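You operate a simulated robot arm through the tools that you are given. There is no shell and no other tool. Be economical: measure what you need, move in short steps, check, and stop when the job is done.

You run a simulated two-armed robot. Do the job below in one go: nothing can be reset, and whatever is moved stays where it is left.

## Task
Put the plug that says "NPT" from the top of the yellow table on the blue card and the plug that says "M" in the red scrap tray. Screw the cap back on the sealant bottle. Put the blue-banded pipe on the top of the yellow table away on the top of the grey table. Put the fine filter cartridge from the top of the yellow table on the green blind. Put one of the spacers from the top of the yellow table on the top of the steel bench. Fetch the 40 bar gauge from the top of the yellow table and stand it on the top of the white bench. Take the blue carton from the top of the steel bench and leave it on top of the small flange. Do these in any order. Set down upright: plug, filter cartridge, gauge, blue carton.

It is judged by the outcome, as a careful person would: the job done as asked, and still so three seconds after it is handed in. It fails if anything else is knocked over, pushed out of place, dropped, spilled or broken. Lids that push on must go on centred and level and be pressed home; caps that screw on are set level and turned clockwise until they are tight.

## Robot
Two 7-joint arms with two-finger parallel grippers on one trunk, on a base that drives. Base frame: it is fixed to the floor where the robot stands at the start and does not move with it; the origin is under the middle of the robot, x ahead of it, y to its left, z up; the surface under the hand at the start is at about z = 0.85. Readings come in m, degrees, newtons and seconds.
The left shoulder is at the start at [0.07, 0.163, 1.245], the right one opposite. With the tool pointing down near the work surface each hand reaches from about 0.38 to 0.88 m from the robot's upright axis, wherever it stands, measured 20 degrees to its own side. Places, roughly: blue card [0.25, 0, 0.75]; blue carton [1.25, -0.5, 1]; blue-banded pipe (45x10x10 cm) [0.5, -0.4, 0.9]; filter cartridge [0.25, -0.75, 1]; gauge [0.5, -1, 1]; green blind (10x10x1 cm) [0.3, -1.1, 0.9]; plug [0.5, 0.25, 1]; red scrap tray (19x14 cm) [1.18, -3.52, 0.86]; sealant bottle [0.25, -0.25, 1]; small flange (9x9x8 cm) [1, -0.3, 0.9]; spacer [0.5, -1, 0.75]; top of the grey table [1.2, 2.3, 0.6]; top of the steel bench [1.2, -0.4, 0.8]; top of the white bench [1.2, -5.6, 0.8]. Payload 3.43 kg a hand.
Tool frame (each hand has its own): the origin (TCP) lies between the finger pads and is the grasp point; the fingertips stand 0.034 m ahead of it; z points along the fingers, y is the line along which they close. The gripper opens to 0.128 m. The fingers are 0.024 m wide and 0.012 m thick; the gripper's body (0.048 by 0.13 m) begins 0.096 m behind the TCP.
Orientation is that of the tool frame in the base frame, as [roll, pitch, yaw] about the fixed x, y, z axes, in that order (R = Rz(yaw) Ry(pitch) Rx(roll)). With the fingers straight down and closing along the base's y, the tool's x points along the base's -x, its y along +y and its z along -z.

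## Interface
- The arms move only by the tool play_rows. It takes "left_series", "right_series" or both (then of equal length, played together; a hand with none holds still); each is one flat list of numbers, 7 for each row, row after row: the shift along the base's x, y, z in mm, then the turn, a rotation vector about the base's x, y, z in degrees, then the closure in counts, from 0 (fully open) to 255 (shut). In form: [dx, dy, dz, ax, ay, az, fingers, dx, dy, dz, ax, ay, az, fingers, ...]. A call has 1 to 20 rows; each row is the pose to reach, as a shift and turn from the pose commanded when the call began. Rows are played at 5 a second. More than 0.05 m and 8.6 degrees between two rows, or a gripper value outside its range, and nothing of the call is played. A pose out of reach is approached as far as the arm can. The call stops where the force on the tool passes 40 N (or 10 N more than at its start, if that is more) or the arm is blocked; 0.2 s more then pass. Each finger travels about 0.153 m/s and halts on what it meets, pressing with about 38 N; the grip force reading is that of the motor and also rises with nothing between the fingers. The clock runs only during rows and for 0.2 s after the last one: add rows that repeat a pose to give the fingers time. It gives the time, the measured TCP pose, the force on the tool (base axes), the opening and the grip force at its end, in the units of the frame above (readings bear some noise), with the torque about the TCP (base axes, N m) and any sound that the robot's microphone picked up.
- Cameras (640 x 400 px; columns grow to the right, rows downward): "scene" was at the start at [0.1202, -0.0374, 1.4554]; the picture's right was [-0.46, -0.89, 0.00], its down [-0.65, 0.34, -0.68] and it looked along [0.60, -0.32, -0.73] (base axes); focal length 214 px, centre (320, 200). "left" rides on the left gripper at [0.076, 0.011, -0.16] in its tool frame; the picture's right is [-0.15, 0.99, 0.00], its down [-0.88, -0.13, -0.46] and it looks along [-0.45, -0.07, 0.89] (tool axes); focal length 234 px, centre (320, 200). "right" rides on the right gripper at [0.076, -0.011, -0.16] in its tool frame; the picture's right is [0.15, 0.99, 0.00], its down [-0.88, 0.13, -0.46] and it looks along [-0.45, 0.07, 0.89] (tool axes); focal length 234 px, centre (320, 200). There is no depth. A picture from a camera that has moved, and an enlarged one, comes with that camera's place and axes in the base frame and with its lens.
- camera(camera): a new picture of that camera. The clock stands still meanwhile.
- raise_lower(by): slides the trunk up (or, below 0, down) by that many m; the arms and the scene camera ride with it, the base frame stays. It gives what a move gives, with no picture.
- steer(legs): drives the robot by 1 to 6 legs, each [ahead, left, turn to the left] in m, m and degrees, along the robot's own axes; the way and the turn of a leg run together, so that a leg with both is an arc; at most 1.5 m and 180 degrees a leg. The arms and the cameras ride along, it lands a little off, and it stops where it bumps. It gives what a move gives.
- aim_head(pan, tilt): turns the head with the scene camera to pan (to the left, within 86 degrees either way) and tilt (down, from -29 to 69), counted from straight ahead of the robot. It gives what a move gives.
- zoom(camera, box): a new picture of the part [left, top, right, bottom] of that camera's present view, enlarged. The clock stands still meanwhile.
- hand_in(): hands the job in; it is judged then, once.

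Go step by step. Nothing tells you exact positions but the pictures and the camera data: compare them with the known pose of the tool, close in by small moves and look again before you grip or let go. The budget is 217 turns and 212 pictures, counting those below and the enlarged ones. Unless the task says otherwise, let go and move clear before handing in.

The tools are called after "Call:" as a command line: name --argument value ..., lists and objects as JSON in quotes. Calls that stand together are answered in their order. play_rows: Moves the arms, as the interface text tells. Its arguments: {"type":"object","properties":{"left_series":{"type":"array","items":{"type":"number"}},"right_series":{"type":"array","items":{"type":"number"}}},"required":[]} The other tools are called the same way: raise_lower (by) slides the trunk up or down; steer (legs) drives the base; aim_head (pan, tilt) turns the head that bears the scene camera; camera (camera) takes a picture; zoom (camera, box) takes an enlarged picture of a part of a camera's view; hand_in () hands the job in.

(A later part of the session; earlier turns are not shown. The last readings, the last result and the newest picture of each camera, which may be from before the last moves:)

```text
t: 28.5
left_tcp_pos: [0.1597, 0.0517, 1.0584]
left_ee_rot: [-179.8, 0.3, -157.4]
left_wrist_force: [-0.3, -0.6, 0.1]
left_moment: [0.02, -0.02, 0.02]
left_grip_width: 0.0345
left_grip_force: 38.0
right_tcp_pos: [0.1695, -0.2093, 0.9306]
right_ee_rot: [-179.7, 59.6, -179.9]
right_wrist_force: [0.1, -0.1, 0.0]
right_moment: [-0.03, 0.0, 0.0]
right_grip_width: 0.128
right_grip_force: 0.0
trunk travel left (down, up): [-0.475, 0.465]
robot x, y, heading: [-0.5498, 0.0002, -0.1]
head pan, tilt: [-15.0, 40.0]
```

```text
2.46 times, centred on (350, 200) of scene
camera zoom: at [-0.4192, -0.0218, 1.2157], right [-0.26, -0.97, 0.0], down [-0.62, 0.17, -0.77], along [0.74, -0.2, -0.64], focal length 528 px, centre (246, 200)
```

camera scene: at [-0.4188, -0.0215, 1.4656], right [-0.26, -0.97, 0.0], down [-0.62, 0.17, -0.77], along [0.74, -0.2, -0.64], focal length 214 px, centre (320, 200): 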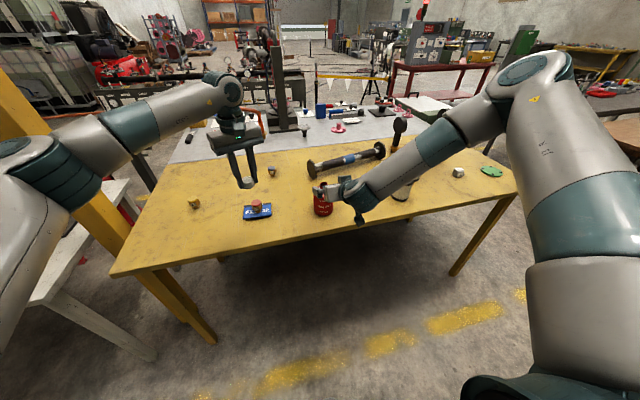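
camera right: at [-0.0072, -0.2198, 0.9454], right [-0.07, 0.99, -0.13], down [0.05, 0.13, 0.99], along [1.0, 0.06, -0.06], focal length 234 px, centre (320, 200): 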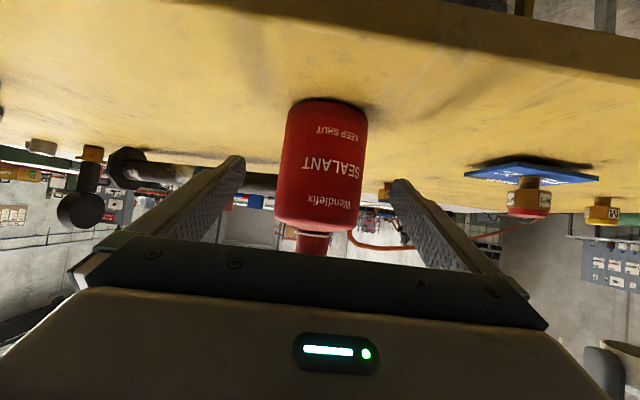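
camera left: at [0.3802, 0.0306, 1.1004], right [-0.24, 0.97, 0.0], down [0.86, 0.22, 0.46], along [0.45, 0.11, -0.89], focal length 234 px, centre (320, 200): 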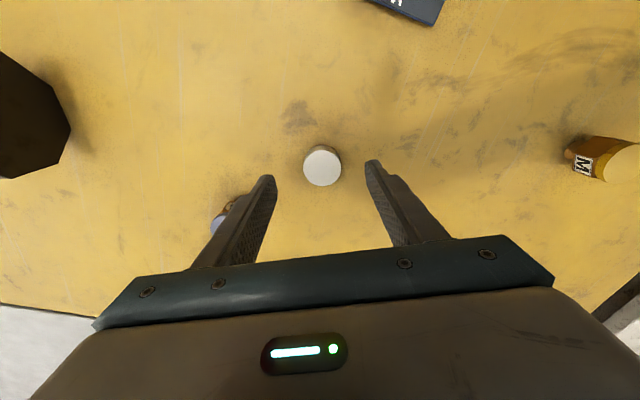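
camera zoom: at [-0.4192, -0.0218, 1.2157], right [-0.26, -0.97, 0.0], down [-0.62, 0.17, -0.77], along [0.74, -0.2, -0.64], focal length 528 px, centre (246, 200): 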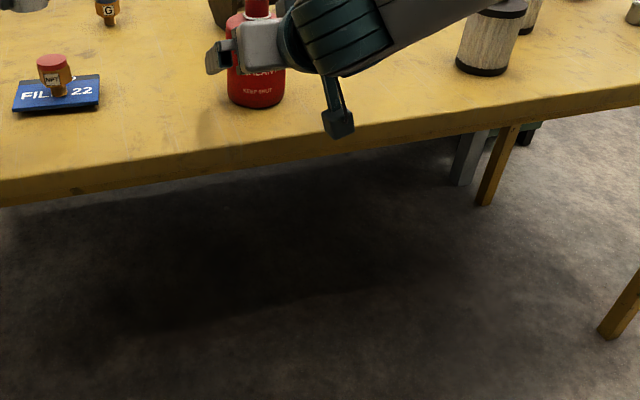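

Bottle is centred between the fingers (y≈-0.208, x≈0.218). Completing the approach and closing on the bottle.

Call:
play_rows --right_series '[25, 1, -13, 0, 0, 0, 0, 48, 1, -25, 0, 0, 0, 0, 48, 1, -25, 0, 0, 0, 60, 48, 1, -25, 0, 0, 0, 120, 48, 1, -25, 0, 0, 0, 255, 48, 1, -25, 0, 0, 0, 255]'

Call:
camera --camera "right"

Call:
zoom --camera "scene" --box '[260, 100, 380, 190]'

```text
t: 29.9
left_tcp_pos: [0.1594, 0.0523, 1.0579]
left_ee_rot: [-179.8, 0.3, -157.4]
left_wrist_force: [-0.9, 0.7, -0.6]
left_moment: [-0.03, 0.02, 0.01]
left_grip_width: 0.0347
left_grip_force: 38.2
right_tcp_pos: [0.217, -0.2069, 0.905]
right_ee_rot: [-179.8, 59.6, 179.8]
right_wrist_force: [0.3, -0.3, 0.9]
right_moment: [0.19, -0.03, 0.05]
right_grip_width: 0.0775
right_grip_force: 37.7
trunk travel left (down, up): [-0.475, 0.465]
robot x, y, heading: [-0.5494, 0.0001, -0.2]
head pan, tilt: [-15.0, 40.0]
```

```text
175 pictures are left
camera right: at [0.0404, -0.2185, 0.9198], right [-0.07, 0.99, -0.13], down [0.05, 0.13, 0.99], along [1.0, 0.06, -0.06], focal length 234 px, centre (320, 200)
```

right: 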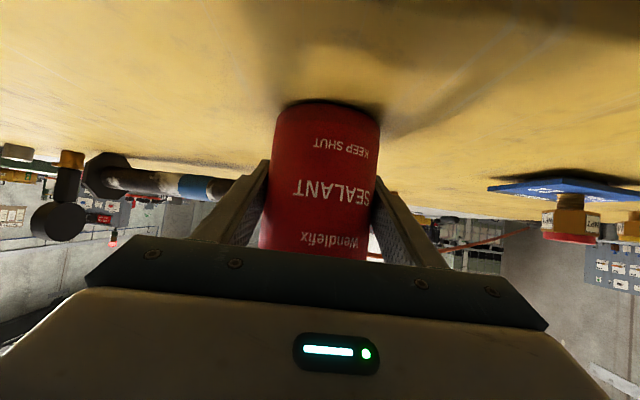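

```text
4.44 times, centred on (320, 145) of scene
camera zoom: at [-0.4186, -0.0219, 1.2155], right [-0.26, -0.97, 0.0], down [-0.62, 0.17, -0.77], along [0.74, -0.2, -0.64], focal length 953 px, centre (320, 444)
```

zoom: 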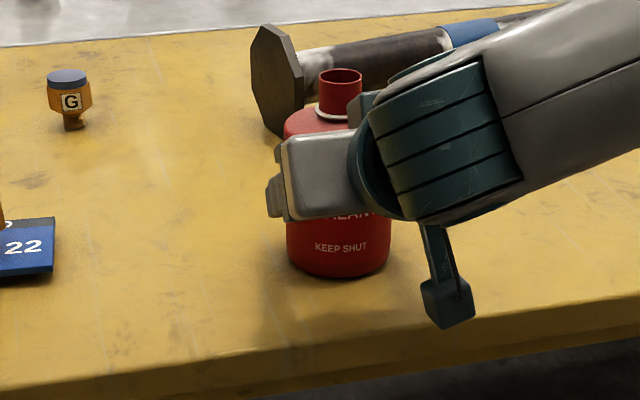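

Bottle held at 77.5 mm. Now bring the left hand with the cap above the neck, yawing +67° to leave room for clockwise turning.

Call:
play_rows --left_series '[6, -20, 25, 0, 0, 7.5, 255, 13, -50, 45, 0, 0, 15, 255, 20, -80, 45, 0, 0, 22.5, 255, 26, -110, 45, 0, 0, 30, 255, 32, -140, 45, 0, 0, 37.5, 255, 39, -170, 45, 0, 0, 45, 255, 46, -200, 45, 0, 0, 52.5, 255, 52, -231, 45, 0, 0, 60, 255, 58, -261, 45, 0, 0, 67.5, 255, 58, -261, 45, 0, 0, 67.5, 255]'

Call:
camera --camera "left"

Call:
zoom --camera "scene" --box '[240, 70, 400, 190]'

```text
t: 32.1
left_tcp_pos: [0.1216, -0.1356, 1.052]
left_ee_rot: [-179.9, 0.1, -89.7]
left_wrist_force: [0.6, 0.3, 0.1]
left_moment: [-0.05, 0.06, 0.0]
left_grip_width: 0.0348
left_grip_force: 38.1
left hand out of reach, approached as far as the arm can: row 2, 3, 4, 5, 6, 7, 8, 9, 10
right_tcp_pos: [0.2195, -0.2056, 0.9059]
right_ee_rot: [-179.5, 59.6, -179.8]
right_wrist_force: [3.9, -0.1, 3.3]
right_moment: [0.27, -0.17, -0.12]
right_grip_width: 0.0774
right_grip_force: 38.4
trunk travel left (down, up): [-0.475, 0.465]
robot x, y, heading: [-0.5528, 0.0006, -0.0]
head pan, tilt: [-15.0, 40.0]
```

```text
173 pictures are left
camera left: at [0.1098, -0.2124, 1.2126], right [-0.99, 0.14, 0.0], down [0.12, 0.88, 0.46], along [0.07, 0.45, -0.89], focal length 234 px, centre (320, 200)
```

left: 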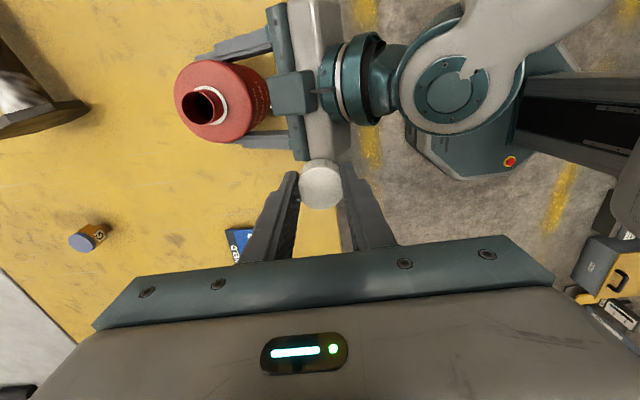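

```text
3.33 times, centred on (320, 130) of scene
camera zoom: at [-0.4164, -0.0192, 1.2154], right [-0.26, -0.97, 0.0], down [-0.62, 0.16, -0.77], along [0.74, -0.2, -0.64], focal length 715 px, centre (320, 433)
```

zoom: 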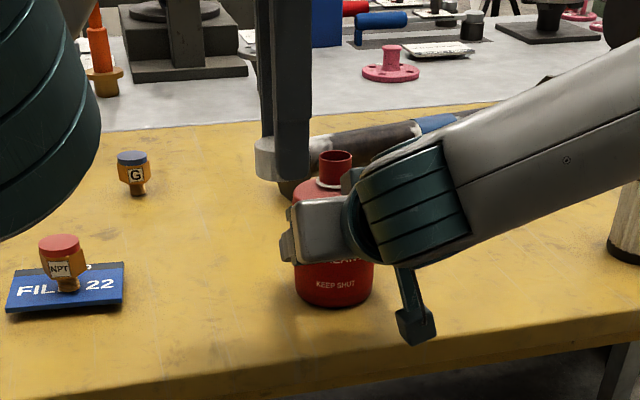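

Left arm was limited at that height, but the neck is confirmed at (0.2175, -0.207). I'll go over it at z≈1.05.

Call:
play_rows --left_series '[30, 0, 8, 0, 0, 0, 255, 60, -10, 8, 0, 0, 0, 255, 80, -40, 5, 0, 0, 0, 255, 96, -71, 2, 0, 0, 0, 255, 96, -71, 2, 0, 0, 0, 255]'

Call:
camera --camera "left"

Call:
zoom --camera "scene" --box '[260, 70, 380, 160]'

```text
t: 33.3
left_tcp_pos: [0.1356, -0.1284, 1.0337]
left_ee_rot: [-179.6, 0.2, -89.9]
left_wrist_force: [-0.8, 0.5, -0.3]
left_moment: [-0.01, 0.0, -0.03]
left_grip_width: 0.0346
left_grip_force: 37.5
left hand out of reach, approached as far as the arm can: row 1, 2, 3, 4, 5
right_tcp_pos: [0.2177, -0.2081, 0.9049]
right_ee_rot: [-179.7, 59.6, -179.9]
right_wrist_force: [2.2, 0.1, 2.1]
right_moment: [0.27, -0.14, -0.07]
right_grip_width: 0.0774
right_grip_force: 37.5
trunk travel left (down, up): [-0.475, 0.465]
robot x, y, heading: [-0.5534, -0.0001, -0.0]
head pan, tilt: [-15.0, 40.0]
```

```text
171 pictures are left
camera left: at [0.1239, -0.2049, 1.1936], right [-0.99, 0.14, 0.0], down [0.13, 0.88, 0.46], along [0.07, 0.45, -0.89], focal length 234 px, centre (320, 200)
```

left: 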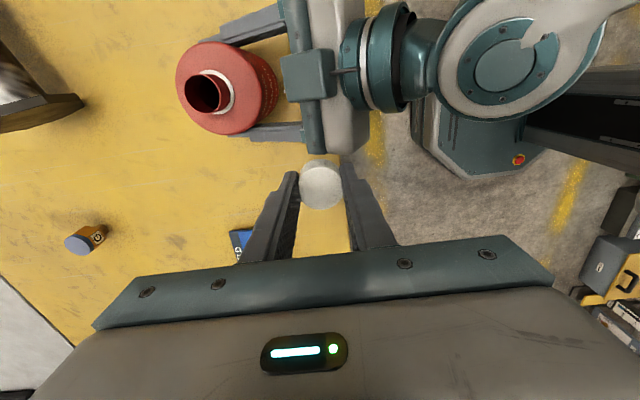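

```text
4.44 times, centred on (320, 115) of scene
camera zoom: at [-0.4185, -0.0219, 1.2155], right [-0.26, -0.97, 0.0], down [-0.62, 0.17, -0.77], along [0.74, -0.2, -0.64], focal length 953 px, centre (320, 578)
```

zoom: 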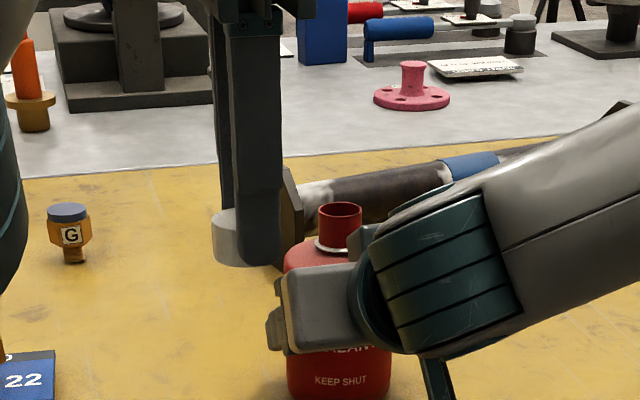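

The left arm can't reach from this stance while the right can. I'll release the bottle, pull both hands clear, and shift the robot right/forward with the trunk 8 cm higher.

Call:
play_rows --left_series '[0, 10, 0, 0, 0, 0, 255, 0, 40, 0, 0, 0, 0, 255, 0, 80, 0, 0, 0, 0, 255, 0, 120, 0, 0, 0, 0, 255, 0, 150, 0, 0, 0, 0, 255]' --right_series '[0, 0, 0, 0, 0, 0, 100, 0, 0, 0, 0, 0, 0, 0, 0, 0, 0, 0, 0, 0, 0, -40, 0, 23, 0, 0, 0, 0, -80, 0, 46, 0, 0, 0, 0]'

Call:
play_rows --right_series '[-30, 0, 17, 0, 0, 0, 0, -30, -20, 40, 0, 0, 0, 0]'

Call:
raise_lower --by 0.08

Call:
steer --legs '[[0.03, -0.1, 0]]'

Call:
camera --camera "scene"

```text
t: 34.5
left_tcp_pos: [0.1354, 0.022, 1.0307]
left_ee_rot: [-179.7, 0.1, -89.9]
left_wrist_force: [-0.1, 0.5, -0.8]
left_moment: [-0.05, 0.01, -0.01]
left_grip_width: 0.0347
left_grip_force: 37.6
right_tcp_pos: [0.1372, -0.2066, 0.9519]
right_ee_rot: [-179.7, 59.5, -180.0]
right_wrist_force: [-0.4, 1.1, 0.3]
right_moment: [0.03, 0.0, 0.02]
right_grip_width: 0.1278
right_grip_force: 0.1
trunk travel left (down, up): [-0.475, 0.465]
robot x, y, heading: [-0.55, 0.0028, -0.1]
head pan, tilt: [-15.0, 40.0]
```

```text
t: 35.1
left_tcp_pos: [0.1359, 0.0189, 1.032]
left_ee_rot: [-179.8, 0.2, -90.0]
left_wrist_force: [-0.3, -1.2, -0.1]
left_moment: [0.0, 0.0, -0.01]
left_grip_width: 0.0346
left_grip_force: 37.7
right_tcp_pos: [0.1077, -0.2285, 0.9922]
right_ee_rot: [-179.8, 59.5, 179.7]
right_wrist_force: [-0.8, -0.3, -0.4]
right_moment: [-0.02, 0.01, 0.03]
right_grip_width: 0.128
right_grip_force: 0.1
trunk travel left (down, up): [-0.475, 0.465]
robot x, y, heading: [-0.5525, 0.0021, 0.1]
head pan, tilt: [-15.0, 40.0]
```

```text
t: 36.3
left_tcp_pos: [0.1362, 0.0198, 1.1109]
left_ee_rot: [-179.8, 0.2, -89.8]
left_wrist_force: [-0.4, -0.4, -0.5]
left_moment: [0.0, 0.04, -0.01]
left_grip_width: 0.0348
left_grip_force: 38.5
right_tcp_pos: [0.108, -0.2271, 1.0709]
right_ee_rot: [-179.8, 59.5, -179.9]
right_wrist_force: [-0.1, 0.3, -0.1]
right_moment: [0.02, -0.02, 0.01]
right_grip_width: 0.1281
right_grip_force: 0.1
trunk travel left (down, up): [-0.555, 0.385]
robot x, y, heading: [-0.5484, -0.005, 0.2]
head pan, tilt: [-15.0, 40.0]
```

```text
t: 37.5
left_tcp_pos: [0.1663, -0.0789, 1.1115]
left_ee_rot: [-179.8, 0.2, -89.9]
left_wrist_force: [-0.3, 0.2, -0.4]
left_moment: [0.01, -0.03, -0.02]
left_grip_width: 0.035
left_grip_force: 37.8
right_tcp_pos: [0.1379, -0.327, 1.0714]
right_ee_rot: [-179.8, 59.5, 180.0]
right_wrist_force: [0.0, 0.3, -0.2]
right_moment: [0.03, -0.02, 0.01]
right_grip_width: 0.1279
right_grip_force: 0.2
trunk travel left (down, up): [-0.555, 0.385]
robot x, y, heading: [-0.5197, -0.1013, -0.0]
head pan, tilt: [-15.0, 40.0]
```

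```text
169 pictures are left
camera scene: at [-0.3886, -0.1218, 1.2955], right [-0.26, -0.97, 0.0], down [-0.62, 0.17, -0.77], along [0.74, -0.2, -0.64], focal length 214 px, centre (320, 200)
```

scene: 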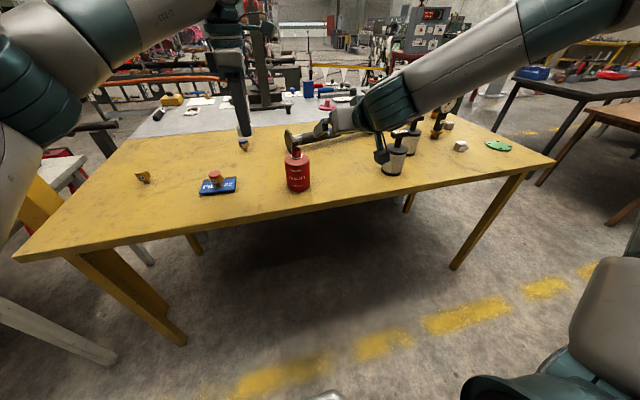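

Re-approaching the bottle with the right hand.

Call:
play_rows --right_series '[-30, 20, -10, 0, 0, 0, 0, -30, 60, -35, 0, 0, 0, 0, -30, 95, -65, 0, 0, 0, 0, -28, 120, -90, 0, 0, 0, 0, -28, 120, -104, 0, 0, 0, 0, -28, 120, -104, 0, 0, 0, 0]'

Call:
camera --camera "right"

```text
t: 38.9
left_tcp_pos: [0.1659, -0.08, 1.1113]
left_ee_rot: [-179.8, 0.2, -89.9]
left_wrist_force: [-0.8, 0.3, 0.2]
left_moment: [0.0, -0.01, -0.01]
left_grip_width: 0.0349
left_grip_force: 38.4
right_tcp_pos: [0.1102, -0.2318, 0.9797]
right_ee_rot: [-179.8, 59.6, 179.9]
right_wrist_force: [-0.2, 0.6, -0.3]
right_moment: [0.04, 0.01, 0.0]
right_grip_width: 0.128
right_grip_force: 0.2
right hand out of reach, approached as far as the arm can: row 4, 5, 6
trunk travel left (down, up): [-0.555, 0.385]
robot x, y, heading: [-0.5213, -0.1005, 0.2]
head pan, tilt: [-15.0, 40.0]
```

```text
168 pictures are left
camera right: at [-0.0673, -0.2427, 0.9931], right [-0.07, 0.99, -0.13], down [0.05, 0.13, 0.99], along [1.0, 0.06, -0.06], focal length 234 px, centre (320, 200)
```

right: 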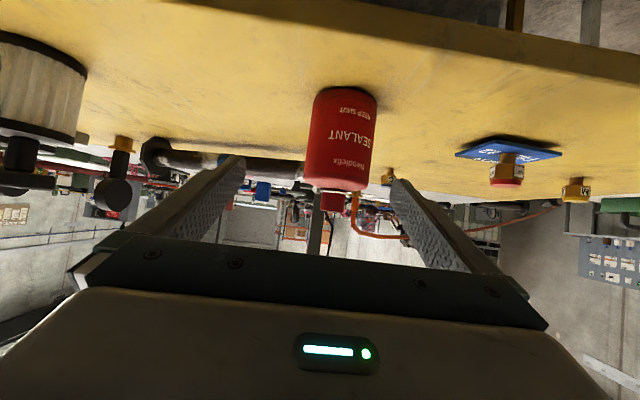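

Slightly short; I'll yaw the right hand 20° so it comes in more from the right.

Call:
play_rows --right_series '[3, -4, 0, 0, 0, 7, 0, 6, -8, -5, 0, 0, 14, 0, 10, -11, -10, 0, 0, 20, 0, 10, -11, -15, 0, 0, 20, 0]'

Call:
camera --camera "right"

```text
t: 39.9
left_tcp_pos: [0.1669, -0.0793, 1.1105]
left_ee_rot: [-179.8, 0.1, -89.8]
left_wrist_force: [-0.5, 0.2, -0.3]
left_moment: [0.02, -0.02, 0.0]
left_grip_width: 0.0347
left_grip_force: 38.0
right_tcp_pos: [0.1196, -0.2422, 0.9628]
right_ee_rot: [-179.8, 59.7, -159.8]
right_wrist_force: [0.1, 0.5, -0.3]
right_moment: [-0.05, 0.01, 0.0]
right_grip_width: 0.1282
right_grip_force: 0.2
trunk travel left (down, up): [-0.555, 0.385]
robot x, y, heading: [-0.5186, -0.0997, 0.0]
head pan, tilt: [-15.0, 40.0]
```

```text
167 pictures are left
camera right: at [-0.0432, -0.3131, 0.978], right [-0.41, 0.9, -0.13], down [0.0, 0.14, 0.99], along [0.91, 0.4, -0.06], focal length 234 px, centre (320, 200)
```

right: 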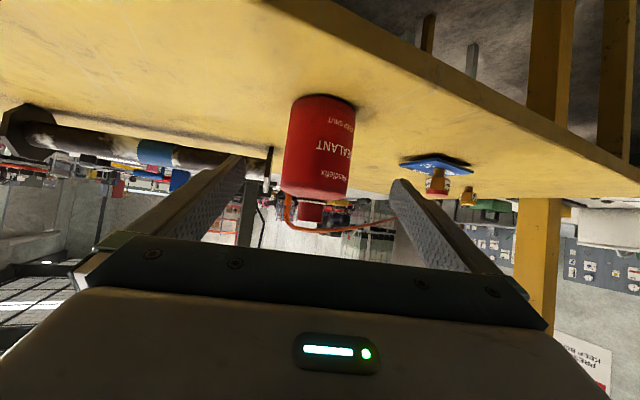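

Reached. Bottle is centred; advancing and gripping.

Call:
play_rows --right_series '[33, 12, -20, 0, 0, 0, 0, 66, 24, -40, 0, 0, 0, 0, 97, 36, -58, 0, 0, 0, 0, 97, 36, -58, 0, 0, 0, 0, 97, 36, -58, 0, 0, 0, 60, 97, 36, -58, 0, 0, 0, 120, 97, 36, -58, 0, 0, 0, 255, 97, 36, -58, 0, 0, 0, 255]'

Call:
play_rows --left_series '[17, -40, -20, 0, 0, 0, 255, 34, -80, -30, 0, 0, 0, 255, 51, -128, -45, 0, 0, 0, 255, 51, -128, -45, 0, 0, 0, 255]'

Call:
camera --camera "left"

Call:
zoom --camera "scene" --box '[230, 90, 350, 200]'

```text
t: 41.7
left_tcp_pos: [0.1662, -0.0792, 1.1102]
left_ee_rot: [-179.8, 0.1, -90.0]
left_wrist_force: [0.2, 0.6, -0.2]
left_moment: [-0.01, 0.04, 0.03]
left_grip_width: 0.0348
left_grip_force: 38.1
right_tcp_pos: [0.2105, -0.2184, 0.9122]
right_ee_rot: [-179.8, 59.5, -160.1]
right_wrist_force: [0.7, 1.9, 1.3]
right_moment: [0.41, 0.07, 0.01]
right_grip_width: 0.0789
right_grip_force: 37.5
right hand out of reach, approached as far as the arm can: row 3, 4, 5, 6, 7, 8
trunk travel left (down, up): [-0.555, 0.385]
robot x, y, heading: [-0.5199, -0.103, 0.0]
head pan, tilt: [-15.0, 40.0]
```

```text
refused: row 3 steps farther than a row can; nothing moved
```

```text
166 pictures are left
camera left: at [0.154, -0.1563, 1.2712], right [-0.99, 0.14, 0.0], down [0.13, 0.88, 0.46], along [0.07, 0.45, -0.89], focal length 234 px, centre (320, 200)
```

left: 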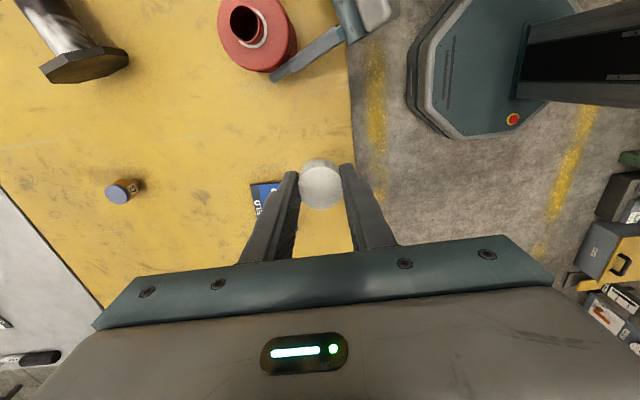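

```text
3.64 times, centred on (290, 145) of scene
camera zoom: at [-0.3887, -0.1213, 1.2955], right [-0.26, -0.97, 0.0], down [-0.62, 0.17, -0.77], along [0.74, -0.2, -0.64], focal length 780 px, centre (429, 400)
```

zoom: 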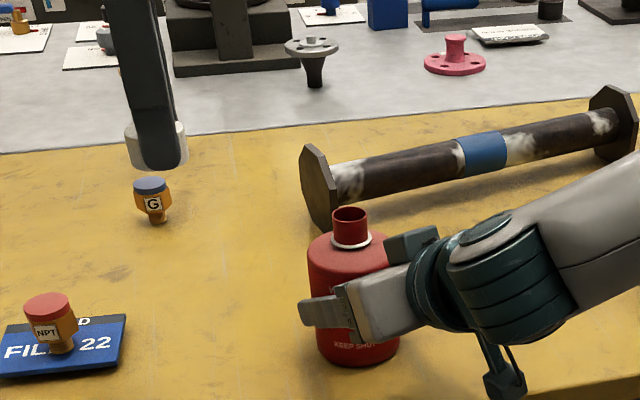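

Bottle gripped (78.9 mm). The neck now reads about (0.220, -0.216). Moving the cap over it.

Call:
play_rows --left_series '[13, -34, -5, 0, 0, 0, 255, 26, -68, -15, 0, 0, 0, 255, 40, -102, -25, 0, 0, 0, 255, 53, -136, -45, 0, 0, 0, 255, 53, -136, -45, 0, 0, 0, 255]'

Call:
camera --camera "left"

Call:
zoom --camera "scene" --box '[250, 80, 350, 180]'

```text
t: 42.9
left_tcp_pos: [0.2002, -0.1886, 1.0831]
left_ee_rot: [-179.8, 0.2, -89.9]
left_wrist_force: [-0.2, 0.0, 0.1]
left_moment: [-0.02, -0.04, 0.01]
left_grip_width: 0.0348
left_grip_force: 37.9
left hand out of reach, approached as far as the arm can: row 3, 4, 5
right_tcp_pos: [0.2102, -0.2184, 0.9128]
right_ee_rot: [-179.9, 59.4, -160.0]
right_wrist_force: [1.9, 2.1, 0.6]
right_moment: [0.28, 0.01, -0.08]
right_grip_width: 0.0791
right_grip_force: 37.3
trunk travel left (down, up): [-0.555, 0.385]
robot x, y, heading: [-0.5237, -0.0976, 0.1]
head pan, tilt: [-15.0, 40.0]
```

```text
164 pictures are left
camera left: at [0.1879, -0.2654, 1.2424], right [-0.99, 0.14, 0.0], down [0.13, 0.88, 0.46], along [0.07, 0.45, -0.89], focal length 234 px, centre (320, 200)
```

left: 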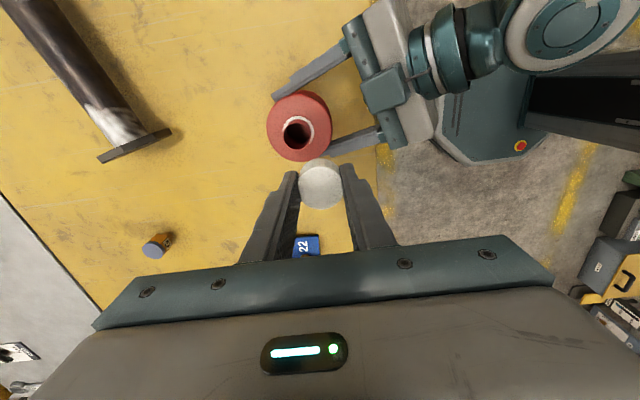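

```text
4.00 times, centred on (300, 130) of scene
camera zoom: at [-0.3887, -0.1215, 1.2955], right [-0.26, -0.97, 0.0], down [-0.62, 0.17, -0.77], along [0.74, -0.2, -0.64], focal length 858 px, centre (400, 480)
```

zoom: 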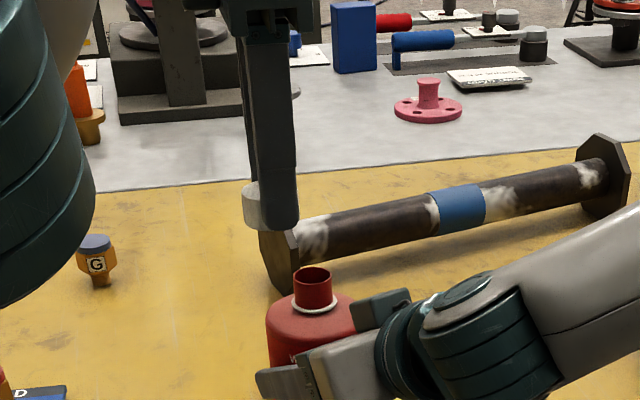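

Just short; lowering brings the wrist nearer to the shoulder, so I'll drop to z≈1.045 and try lateral again.

Call:
play_rows --left_series '[0, 0, -36, 0, 0, 0, 255, 10, -14, -36, 0, 0, 0, 255, 21, -28, -36, 0, 0, 0, 255, 21, -28, -36, 0, 0, 0, 255]'

Call:
camera --camera "left"

```text
t: 43.9
left_tcp_pos: [0.2041, -0.2067, 1.0416]
left_ee_rot: [-179.9, 0.2, -89.8]
left_wrist_force: [0.3, -0.4, -0.1]
left_moment: [0.04, -0.02, -0.01]
left_grip_width: 0.0346
left_grip_force: 38.2
left hand out of reach, approached as far as the arm can: row 2, 3, 4
right_tcp_pos: [0.2091, -0.2178, 0.9137]
right_ee_rot: [-179.9, 59.6, -159.9]
right_wrist_force: [0.9, 2.0, 0.7]
right_moment: [0.29, -0.02, -0.01]
right_grip_width: 0.0789
right_grip_force: 38.0
trunk travel left (down, up): [-0.555, 0.385]
robot x, y, heading: [-0.5187, -0.0978, -0.0]
head pan, tilt: [-15.0, 40.0]
```

```text
162 pictures are left
camera left: at [0.1918, -0.2835, 1.2019], right [-0.99, 0.14, 0.0], down [0.13, 0.88, 0.46], along [0.07, 0.45, -0.89], focal length 234 px, centre (320, 200)
```

left: 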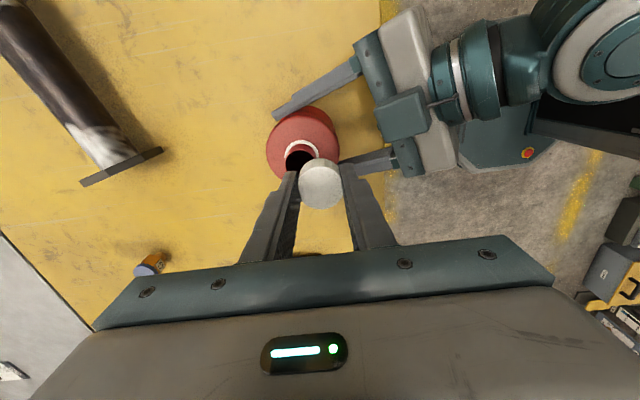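

Still 2 cm short. I'll release, step the robot 6 cm forward, and bring the right hand in with more yaw.

Call:
play_rows --left_series '[0, 10, 10, 0, 0, 0, 255, 0, 50, 30, 0, 0, 0, 255, -10, 95, 45, 0, 0, 0, 255, -20, 140, 60, 0, 0, 0, 255, -20, 150, 60, 0, 0, 0, 255, -20, 150, 60, 0, 0, 0, 255]' --right_series '[0, 0, 0, 0, 0, 0, 100, 0, 0, 0, 0, 0, 0, 0, 0, 0, 0, 0, 0, 0, 0, -33, -12, 20, 0, 0, 0, 0, -66, -24, 40, 0, 0, 0, 0, -105, -39, 60, 0, 0, 0, 0]'

Call:
play_rows --right_series '[-5, -20, 10, 0, 0, 6, 0, -10, -40, 20, 0, 0, 12, 0, -15, -55, 25, 0, 0, 20, 0]'

Call:
steer --legs '[[0.06, 0, 0]]'

Call:
camera --camera "right"

```text
t: 45.3
left_tcp_pos: [0.1838, -0.0564, 1.1036]
left_ee_rot: [-179.6, 0.2, -90.0]
left_wrist_force: [-0.9, -0.5, 0.4]
left_moment: [-0.01, -0.06, 0.0]
left_grip_width: 0.0345
left_grip_force: 38.0
right_tcp_pos: [0.1039, -0.2581, 0.9745]
right_ee_rot: [-179.9, 59.5, -160.0]
right_wrist_force: [0.4, -0.5, -0.2]
right_moment: [-0.04, 0.02, 0.0]
right_grip_width: 0.128
right_grip_force: 0.0
trunk travel left (down, up): [-0.555, 0.385]
robot x, y, heading: [-0.5174, -0.0979, 0.0]
head pan, tilt: [-15.0, 40.0]
```

```text
t: 46.1
left_tcp_pos: [0.1843, -0.0572, 1.1015]
left_ee_rot: [-179.8, 0.1, -89.8]
left_wrist_force: [0.9, -0.5, 0.3]
left_moment: [0.02, 0.0, 0.0]
left_grip_width: 0.0343
left_grip_force: 38.1
right_tcp_pos: [0.0894, -0.3134, 0.9989]
right_ee_rot: [-179.8, 59.7, -140.0]
right_wrist_force: [0.0, -0.7, 0.5]
right_moment: [-0.01, 0.02, 0.02]
right_grip_width: 0.1282
right_grip_force: 0.1
trunk travel left (down, up): [-0.555, 0.385]
robot x, y, heading: [-0.5214, -0.1009, -0.1]
head pan, tilt: [-15.0, 40.0]
```

```text
t: 47.0
left_tcp_pos: [0.2438, -0.0579, 1.1023]
left_ee_rot: [-179.8, 0.2, -89.9]
left_wrist_force: [-0.1, -1.0, -0.6]
left_moment: [0.03, 0.0, 0.01]
left_grip_width: 0.0349
left_grip_force: 37.7
right_tcp_pos: [0.1497, -0.3124, 0.9995]
right_ee_rot: [-179.9, 59.5, -140.2]
right_wrist_force: [0.0, -0.8, -0.7]
right_moment: [-0.02, -0.03, 0.04]
right_grip_width: 0.128
right_grip_force: 0.0
trunk travel left (down, up): [-0.555, 0.385]
robot x, y, heading: [-0.4608, -0.0984, 0.0]
head pan, tilt: [-15.0, 40.0]
```

```text
161 pictures are left
camera right: at [0.0205, -0.4346, 1.013], right [-0.69, 0.71, -0.13], down [-0.04, 0.14, 0.99], along [0.72, 0.69, -0.06], focal length 234 px, centre (320, 200)
```

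right: 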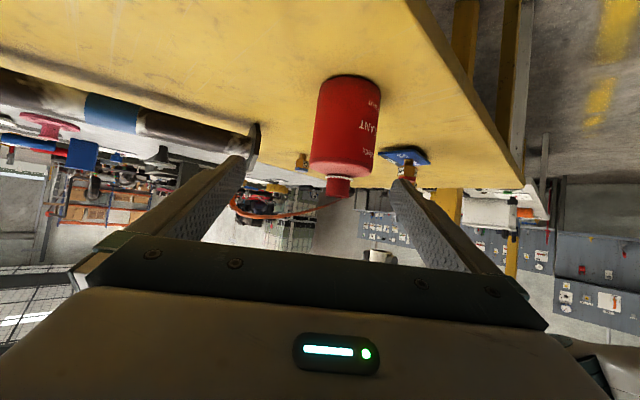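

Bottle at (0.220, -0.216) still. Going to the pre-grasp then in.

Call:
play_rows --right_series '[2, 20, -20, 0, 0, 0, 0, 4, 40, -41, 0, 0, 0, 0, 26, 59, -58, 0, 0, 0, 0, 48, 77, -75, 0, 0, 0, 0, 70, 96, -91, 0, 0, 0, 0, 70, 96, -91, 0, 0, 0, 0]'

Call:
camera --camera "right"

```text
t: 48.5
left_tcp_pos: [0.244, -0.0572, 1.1026]
left_ee_rot: [-179.8, 0.2, -90.0]
left_wrist_force: [-0.1, -0.5, -0.6]
left_moment: [-0.01, -0.03, -0.06]
left_grip_width: 0.0346
left_grip_force: 38.2
right_tcp_pos: [0.2195, -0.2174, 0.908]
right_ee_rot: [-179.8, 59.4, -140.0]
right_wrist_force: [0.2, -0.1, -0.3]
right_moment: [0.03, -0.02, -0.02]
right_grip_width: 0.1279
right_grip_force: 0.2
trunk travel left (down, up): [-0.555, 0.385]
robot x, y, heading: [-0.4598, -0.1023, 0.3]
head pan, tilt: [-15.0, 40.0]
```

```text
160 pictures are left
camera right: at [0.0899, -0.3386, 0.9232], right [-0.69, 0.71, -0.13], down [-0.04, 0.14, 0.99], along [0.72, 0.69, -0.06], focal length 234 px, centre (320, 200)
```

right: 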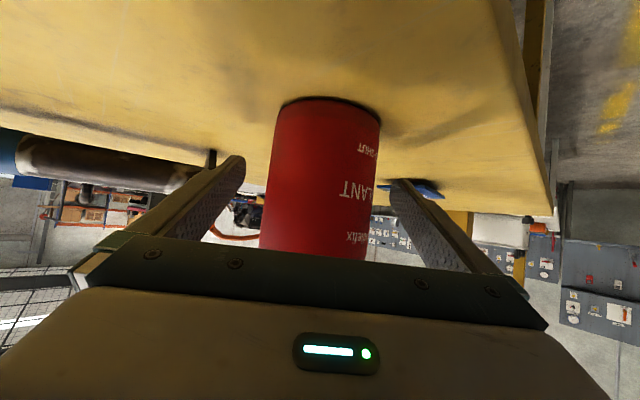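

Reached exactly. Close on the bottle, and bring the left hand over the neck.

Call:
play_rows --right_series '[0, 0, 0, 0, 0, 0, 60, 0, 0, 0, 0, 0, 0, 110, 0, 0, 0, 0, 0, 0, 255, 0, 0, 0, 0, 0, 0, 255]'

Call:
play_rows --left_series '[-6, -40, 0, 0, 0, 0, 255, -12, -80, -10, 0, 0, 0, 255, -18, -120, -20, 0, 0, 0, 255, -24, -158, -42, 0, 0, 0, 255, -24, -158, -42, 0, 0, 0, 255]'

Call:
camera --camera "left"

Call:
zoom --camera "scene" --box '[250, 80, 350, 180]'

```text
t: 49.5
left_tcp_pos: [0.2439, -0.0556, 1.1007]
left_ee_rot: [-179.7, 0.2, -89.8]
left_wrist_force: [0.1, 0.0, -0.8]
left_moment: [0.01, -0.01, 0.01]
left_grip_width: 0.0347
left_grip_force: 38.0
right_tcp_pos: [0.2192, -0.2159, 0.9077]
right_ee_rot: [-179.9, 59.3, -140.1]
right_wrist_force: [-0.1, 1.1, 0.1]
right_moment: [0.08, 0.04, -0.01]
right_grip_width: 0.0789
right_grip_force: 38.2
trunk travel left (down, up): [-0.555, 0.385]
robot x, y, heading: [-0.4597, -0.097, -0.1]
head pan, tilt: [-15.0, 40.0]
```

```text
t: 50.6
left_tcp_pos: [0.2212, -0.2131, 1.0603]
left_ee_rot: [-179.8, 0.0, -89.7]
left_wrist_force: [0.0, 0.3, 0.0]
left_moment: [-0.03, -0.01, 0.01]
left_grip_width: 0.0346
left_grip_force: 37.6
right_tcp_pos: [0.2181, -0.2167, 0.9075]
right_ee_rot: [-179.9, 59.3, -140.0]
right_wrist_force: [-0.4, 0.8, 0.1]
right_moment: [0.12, 0.0, -0.05]
right_grip_width: 0.0789
right_grip_force: 37.7
trunk travel left (down, up): [-0.555, 0.385]
robot x, y, heading: [-0.4622, -0.0987, -0.1]
head pan, tilt: [-15.0, 40.0]
```

```text
159 pictures are left
camera left: at [0.2084, -0.2896, 1.22], right [-0.99, 0.14, 0.0], down [0.13, 0.88, 0.46], along [0.07, 0.45, -0.89], focal length 234 px, centre (320, 200)
```

left: 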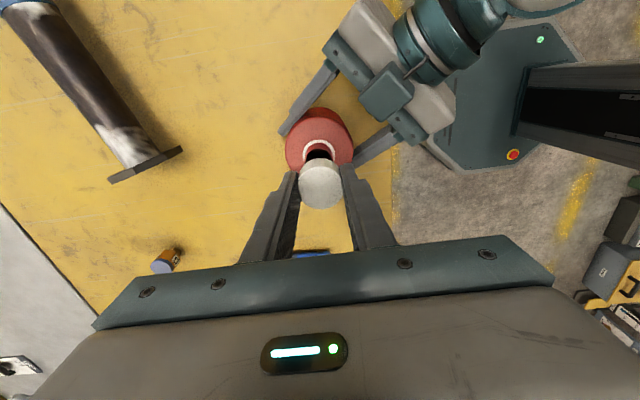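

```text
4.00 times, centred on (300, 130) of scene
camera zoom: at [-0.329, -0.1208, 1.2955], right [-0.26, -0.97, 0.0], down [-0.62, 0.17, -0.77], along [0.74, -0.2, -0.64], focal length 858 px, centre (400, 480)
```

zoom: 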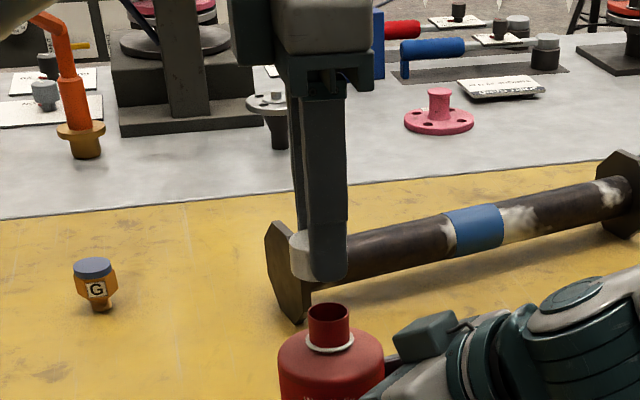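

Cap is nearly centred; correcting 3 mm in y and lowering gently until it touches the neck.

Call:
play_rows --left_series '[-1, -3, -10, 0, 0, 0, 255, -1, -3, -20, 0, 0, 0, 255, -1, -3, -26, 0, 0, 0, 255, -1, -3, -30, 0, 0, 0, 255, -1, -3, -33, 0, 0, 0, 255, -1, -3, -36, 0, 0, 0, 255, -1, -3, -36, 0, 0, 0, 255]'

Call:
zoom --camera "scene" --box '[290, 110, 370, 170]'

Call:
zoom --camera "left" --box '[260, 90, 380, 220]'

```text
t: 52.2
left_tcp_pos: [0.2206, -0.2181, 1.0235]
left_ee_rot: [-179.8, 0.3, -89.9]
left_wrist_force: [0.2, -0.1, -0.6]
left_moment: [-0.03, -0.03, -0.01]
left_grip_width: 0.0348
left_grip_force: 37.7
right_tcp_pos: [0.2181, -0.2159, 0.9075]
right_ee_rot: [-179.9, 59.3, -140.1]
right_wrist_force: [0.1, 0.0, 0.5]
right_moment: [0.04, 0.09, 0.04]
right_grip_width: 0.079
right_grip_force: 38.2
trunk travel left (down, up): [-0.555, 0.385]
robot x, y, heading: [-0.4629, -0.0961, -0.2]
head pan, tilt: [-15.0, 40.0]
```

```text
6.67 times, centred on (330, 140) of scene
camera zoom: at [-0.329, -0.1217, 1.2955], right [-0.26, -0.97, 0.0], down [-0.62, 0.17, -0.77], along [0.74, -0.2, -0.64], focal length 1430 px, centre (253, 600)
```

zoom: 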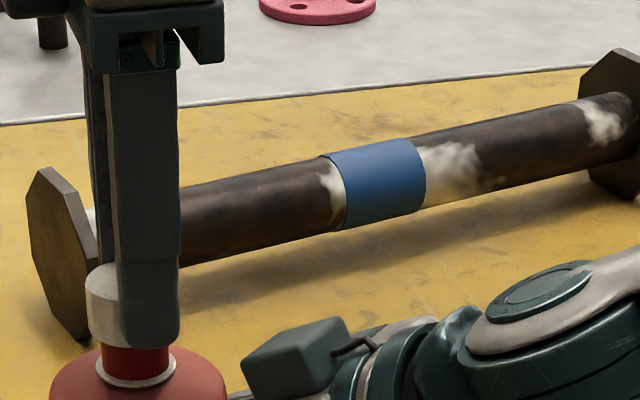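

```text
3.08 times, centred on (320, 155) of left
camera zoom: at [0.2075, -0.2946, 1.1835], right [-0.99, 0.14, 0.0], down [0.13, 0.88, 0.46], along [0.07, 0.45, -0.89], focal length 720 px, centre (320, 338)
```

zoom: 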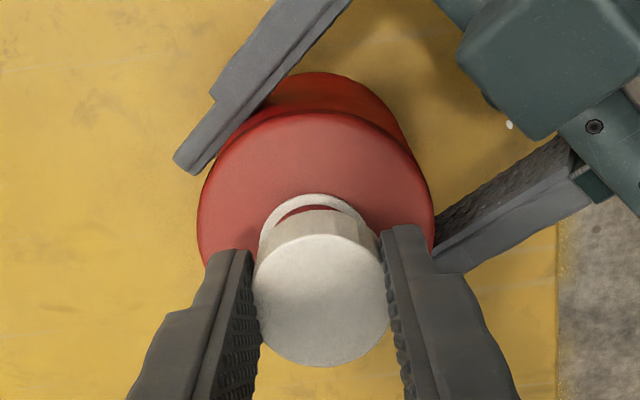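

No contact yet; comparing cap and neck silhouettes suggests about 2 mm more toward -y. Correct and continue down.

Call:
play_rows --left_series '[0, -2, 0, 0, 0, 0, 255, 0, -2, -3, 0, 0, 0, 255, 0, -2, -6, 0, 0, 0, 255, 0, -2, -9, 0, 0, 0, 255, 0, -2, -12, 0, 0, 0, 255, 0, -2, -12, 0, 0, 0, 255]'

Call:
zoom --camera "scene" --box '[290, 110, 370, 170]'

Call:
zoom --camera "left" --box '[260, 90, 380, 220]'

```text
t: 53.6
left_tcp_pos: [0.2187, -0.2193, 1.0114]
left_ee_rot: [-179.8, 0.2, -89.9]
left_wrist_force: [0.5, -0.8, 0.7]
left_moment: [0.01, 0.06, -0.03]
left_grip_width: 0.0347
left_grip_force: 37.7
right_tcp_pos: [0.2188, -0.2172, 0.9072]
right_ee_rot: [-179.8, 59.2, -140.1]
right_wrist_force: [0.5, 0.3, 0.3]
right_moment: [0.07, 0.09, 0.0]
right_grip_width: 0.0785
right_grip_force: 38.0
trunk travel left (down, up): [-0.555, 0.385]
robot x, y, heading: [-0.4634, -0.0949, -0.0]
head pan, tilt: [-15.0, 40.0]
```

```text
6.67 times, centred on (330, 140) of scene
camera zoom: at [-0.329, -0.1217, 1.2955], right [-0.26, -0.97, 0.0], down [-0.62, 0.17, -0.77], along [0.74, -0.2, -0.64], focal length 1430 px, centre (253, 600)
```

zoom: 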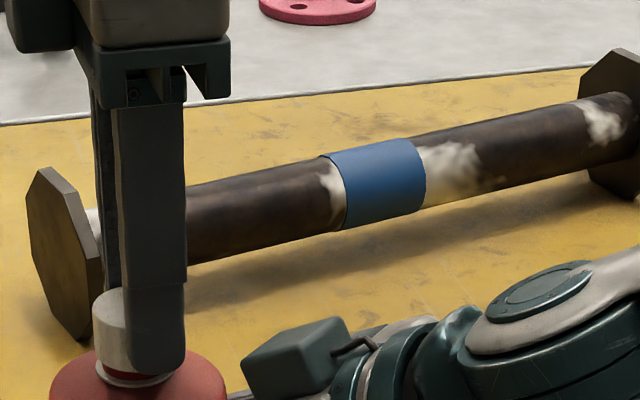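

```text
3.08 times, centred on (320, 155) of left
camera zoom: at [0.2075, -0.2967, 1.1711], right [-0.99, 0.14, 0.0], down [0.13, 0.88, 0.46], along [0.07, 0.45, -0.89], focal length 720 px, centre (320, 338)
```

zoom: 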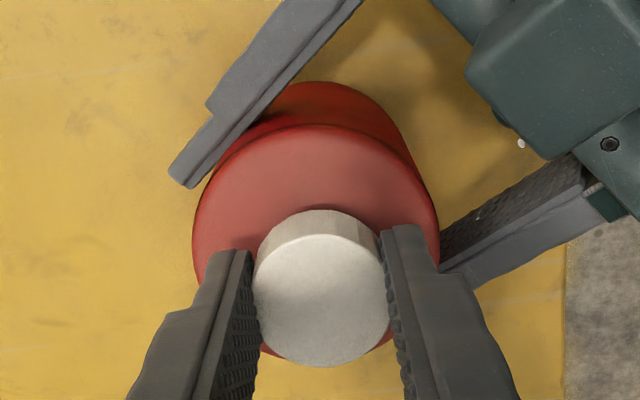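

The cap is sliding over the neck, well centred. Continuing down to contact.

Call:
play_rows --left_series '[0, 0, -2, 0, 0, 0, 255, 0, 0, -4, 0, 0, 0, 255, 0, 0, -6, 0, 0, 0, 255, 0, 0, -8, 0, 0, 0, 255, 0, 0, -8, 0, 0, 0, 255]'

Call:
zoom --camera "scene" --box '[290, 120, 350, 180]'

```text
t: 54.9
left_tcp_pos: [0.2185, -0.2198, 1.0034]
left_ee_rot: [-179.9, 0.2, -89.8]
left_wrist_force: [0.5, 0.2, 2.2]
left_moment: [0.0, -0.02, 0.01]
left_grip_width: 0.0347
left_grip_force: 37.7
right_tcp_pos: [0.2198, -0.2165, 0.9074]
right_ee_rot: [-179.9, 59.3, -140.1]
right_wrist_force: [0.6, 0.0, -0.4]
right_moment: [0.1, 0.04, -0.03]
right_grip_width: 0.0792
right_grip_force: 37.7
trunk travel left (down, up): [-0.555, 0.385]
robot x, y, heading: [-0.4586, -0.1011, -0.1]
head pan, tilt: [-15.0, 40.0]
```

```text
6.67 times, centred on (320, 150) of scene
camera zoom: at [-0.329, -0.1217, 1.2955], right [-0.26, -0.97, 0.0], down [-0.62, 0.17, -0.77], along [0.74, -0.2, -0.64], focal length 1430 px, centre (320, 533)
```

zoom: 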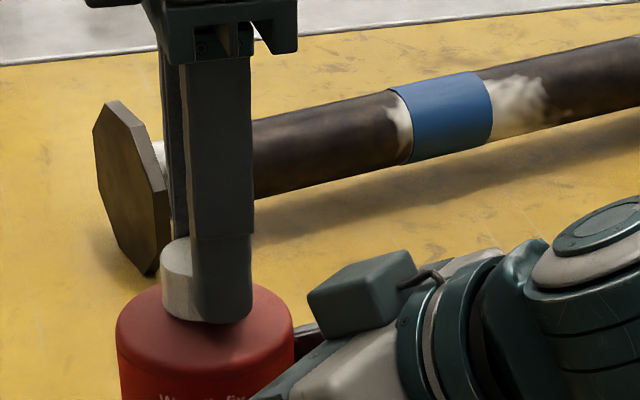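

Light contact felt. Now turning clockwise (negative about z) with a slight downward feed.

Call:
play_rows --left_series '[0, 0, -1, 0, 0, -8, 255, 0, 0, -1, 0, 0, -16, 255, 0, 0, -1.2, 0, 0, -24, 255, 0, 0, -1.4, 0, 0, -32, 255, 0, 0, -1.5, 0, 0, -40, 255, 0, 0, -1.6, 0, 0, -48, 255, 0, 0, -1.7, 0, 0, -56, 255, 0, 0, -1.8, 0, 0, -64, 255, 0, 0, -1.9, 0, 0, -72, 255, 0, 0, -2, 0, 0, -80, 255, 0, 0, -2.1, 0, 0, -88, 255, 0, 0, -2.2, 0, 0, -96, 255, 0, 0, -2.3, 0, 0, -104, 255, 0, 0, -2.4, 0, 0, -112, 255, 0, 0, -2.5, 0, 0, -120, 255]'

Call:
zoom --camera "left" --box '[220, 80, 420, 240]'

Call:
zoom --camera "scene" --box '[290, 120, 350, 180]'

```text
t: 56.3
left_tcp_pos: [0.2189, -0.2179, 1.005]
left_ee_rot: [-179.8, 0.3, -139.1]
left_wrist_force: [-4.9, 2.9, 8.2]
left_moment: [0.1, 0.16, 0.01]
left_grip_width: 0.0347
left_grip_force: 38.0
right_tcp_pos: [0.2175, -0.2168, 0.9088]
right_ee_rot: [-179.9, 59.3, -140.3]
right_wrist_force: [1.7, -0.1, 2.5]
right_moment: [0.0, 0.74, -0.12]
right_grip_width: 0.0789
right_grip_force: 37.8
trunk travel left (down, up): [-0.555, 0.385]
robot x, y, heading: [-0.4619, -0.1008, -0.2]
head pan, tilt: [-15.0, 40.0]
stopped in row 7 (left hand): the force on the tool passed its limit at 40 N (the readings are from after the stop); the commanded pose is now the measured one
```

```text
2.50 times, centred on (320, 160) of left
camera zoom: at [0.1521, -0.2598, 1.1648], right [-0.54, 0.84, 0.0], down [0.75, 0.48, 0.46], along [0.39, 0.24, -0.89], focal length 585 px, centre (320, 300)
```

zoom: 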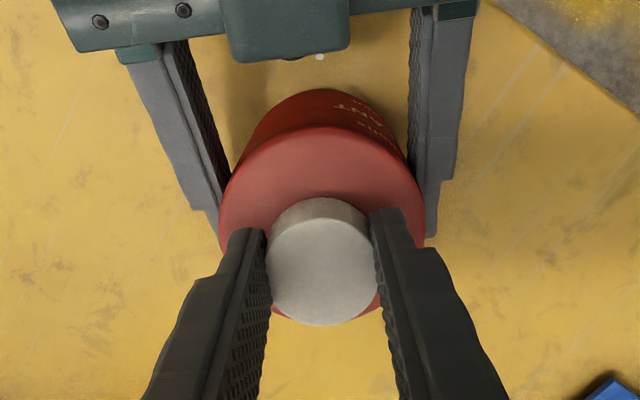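

```text
6.67 times, centred on (320, 150) of scene
camera zoom: at [-0.3308, -0.121, 1.2955], right [-0.26, -0.97, 0.0], down [-0.62, 0.17, -0.77], along [0.74, -0.2, -0.64], focal length 1430 px, centre (320, 533)
```

zoom: 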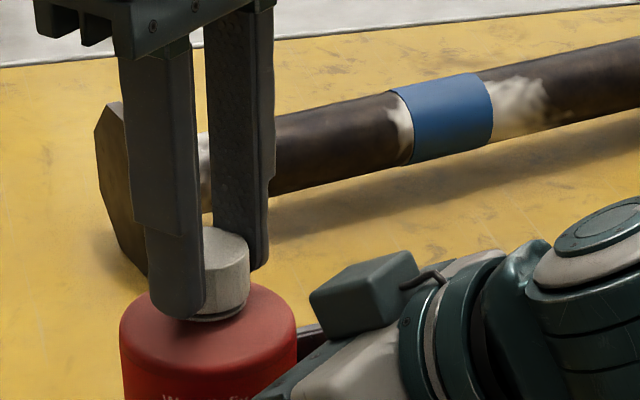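

Let me look closely at the gap under the cap.

Call:
zoom --camera "scene" --box '[300, 148, 325, 173]'

```text
16.00 times, centred on (312, 160) of scene
camera zoom: at [-0.3308, -0.121, 1.2955], right [-0.26, -0.97, 0.0], down [-0.62, 0.17, -0.77], along [0.74, -0.2, -0.64], focal length 3432 px, centre (440, 832)
```

zoom: 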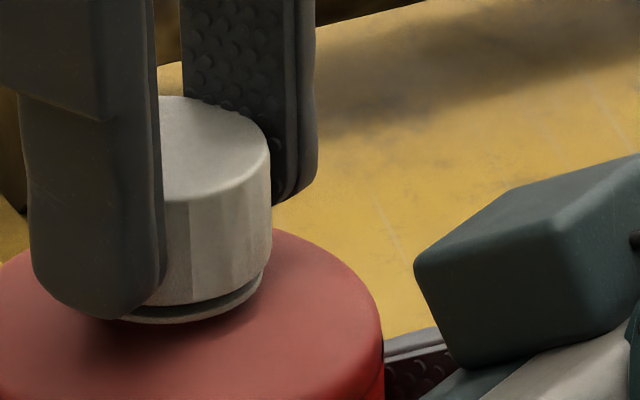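

About 2.5 mm of thread remains above the ring. Continue clockwise without extra downward feed.

Call:
play_rows --left_series '[0, 0, 0, 0, 0, -8, 255, 0, 0, 0, 0, 0, -16, 255, 0, 0, -0.2, 0, 0, -24, 255, 0, 0, -0.3, 0, 0, -32, 255, 0, 0, -0.4, 0, 0, -40, 255, 0, 0, -0.5, 0, 0, -48, 255, 0, 0, -0.6, 0, 0, -56, 255, 0, 0, -0.7, 0, 0, -64, 255, 0, 0, -0.8, 0, 0, -72, 255, 0, 0, -0.9, 0, 0, -80, 255]'

Call:
zoom --camera "scene" --box '[295, 143, 325, 173]'

```text
t: 58.5
left_tcp_pos: [0.218, -0.2164, 1.0045]
left_ee_rot: [-180.0, 0.2, 140.8]
left_wrist_force: [-6.9, 30.2, 16.6]
left_moment: [0.95, 0.29, 0.08]
left_grip_width: 0.0347
left_grip_force: 38.3
right_tcp_pos: [0.2186, -0.2183, 0.9076]
right_ee_rot: [-179.6, 59.3, -140.3]
right_wrist_force: [9.4, -24.8, 1.5]
right_moment: [1.16, 0.1, -0.07]
right_grip_width: 0.079
right_grip_force: 38.0
trunk travel left (down, up): [-0.555, 0.385]
robot x, y, heading: [-0.4611, -0.1028, -0.1]
head pan, tilt: [-15.0, 40.0]
```

```text
13.33 times, centred on (310, 158) of scene
camera zoom: at [-0.331, -0.1206, 1.2958], right [-0.26, -0.97, 0.0], down [-0.62, 0.17, -0.77], along [0.74, -0.2, -0.64], focal length 2860 px, centre (453, 760)
```

zoom: 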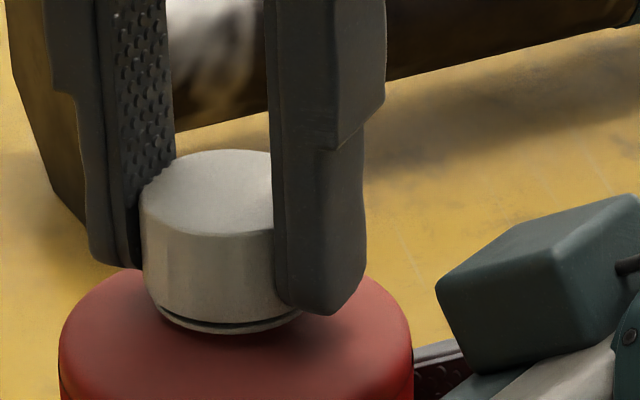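

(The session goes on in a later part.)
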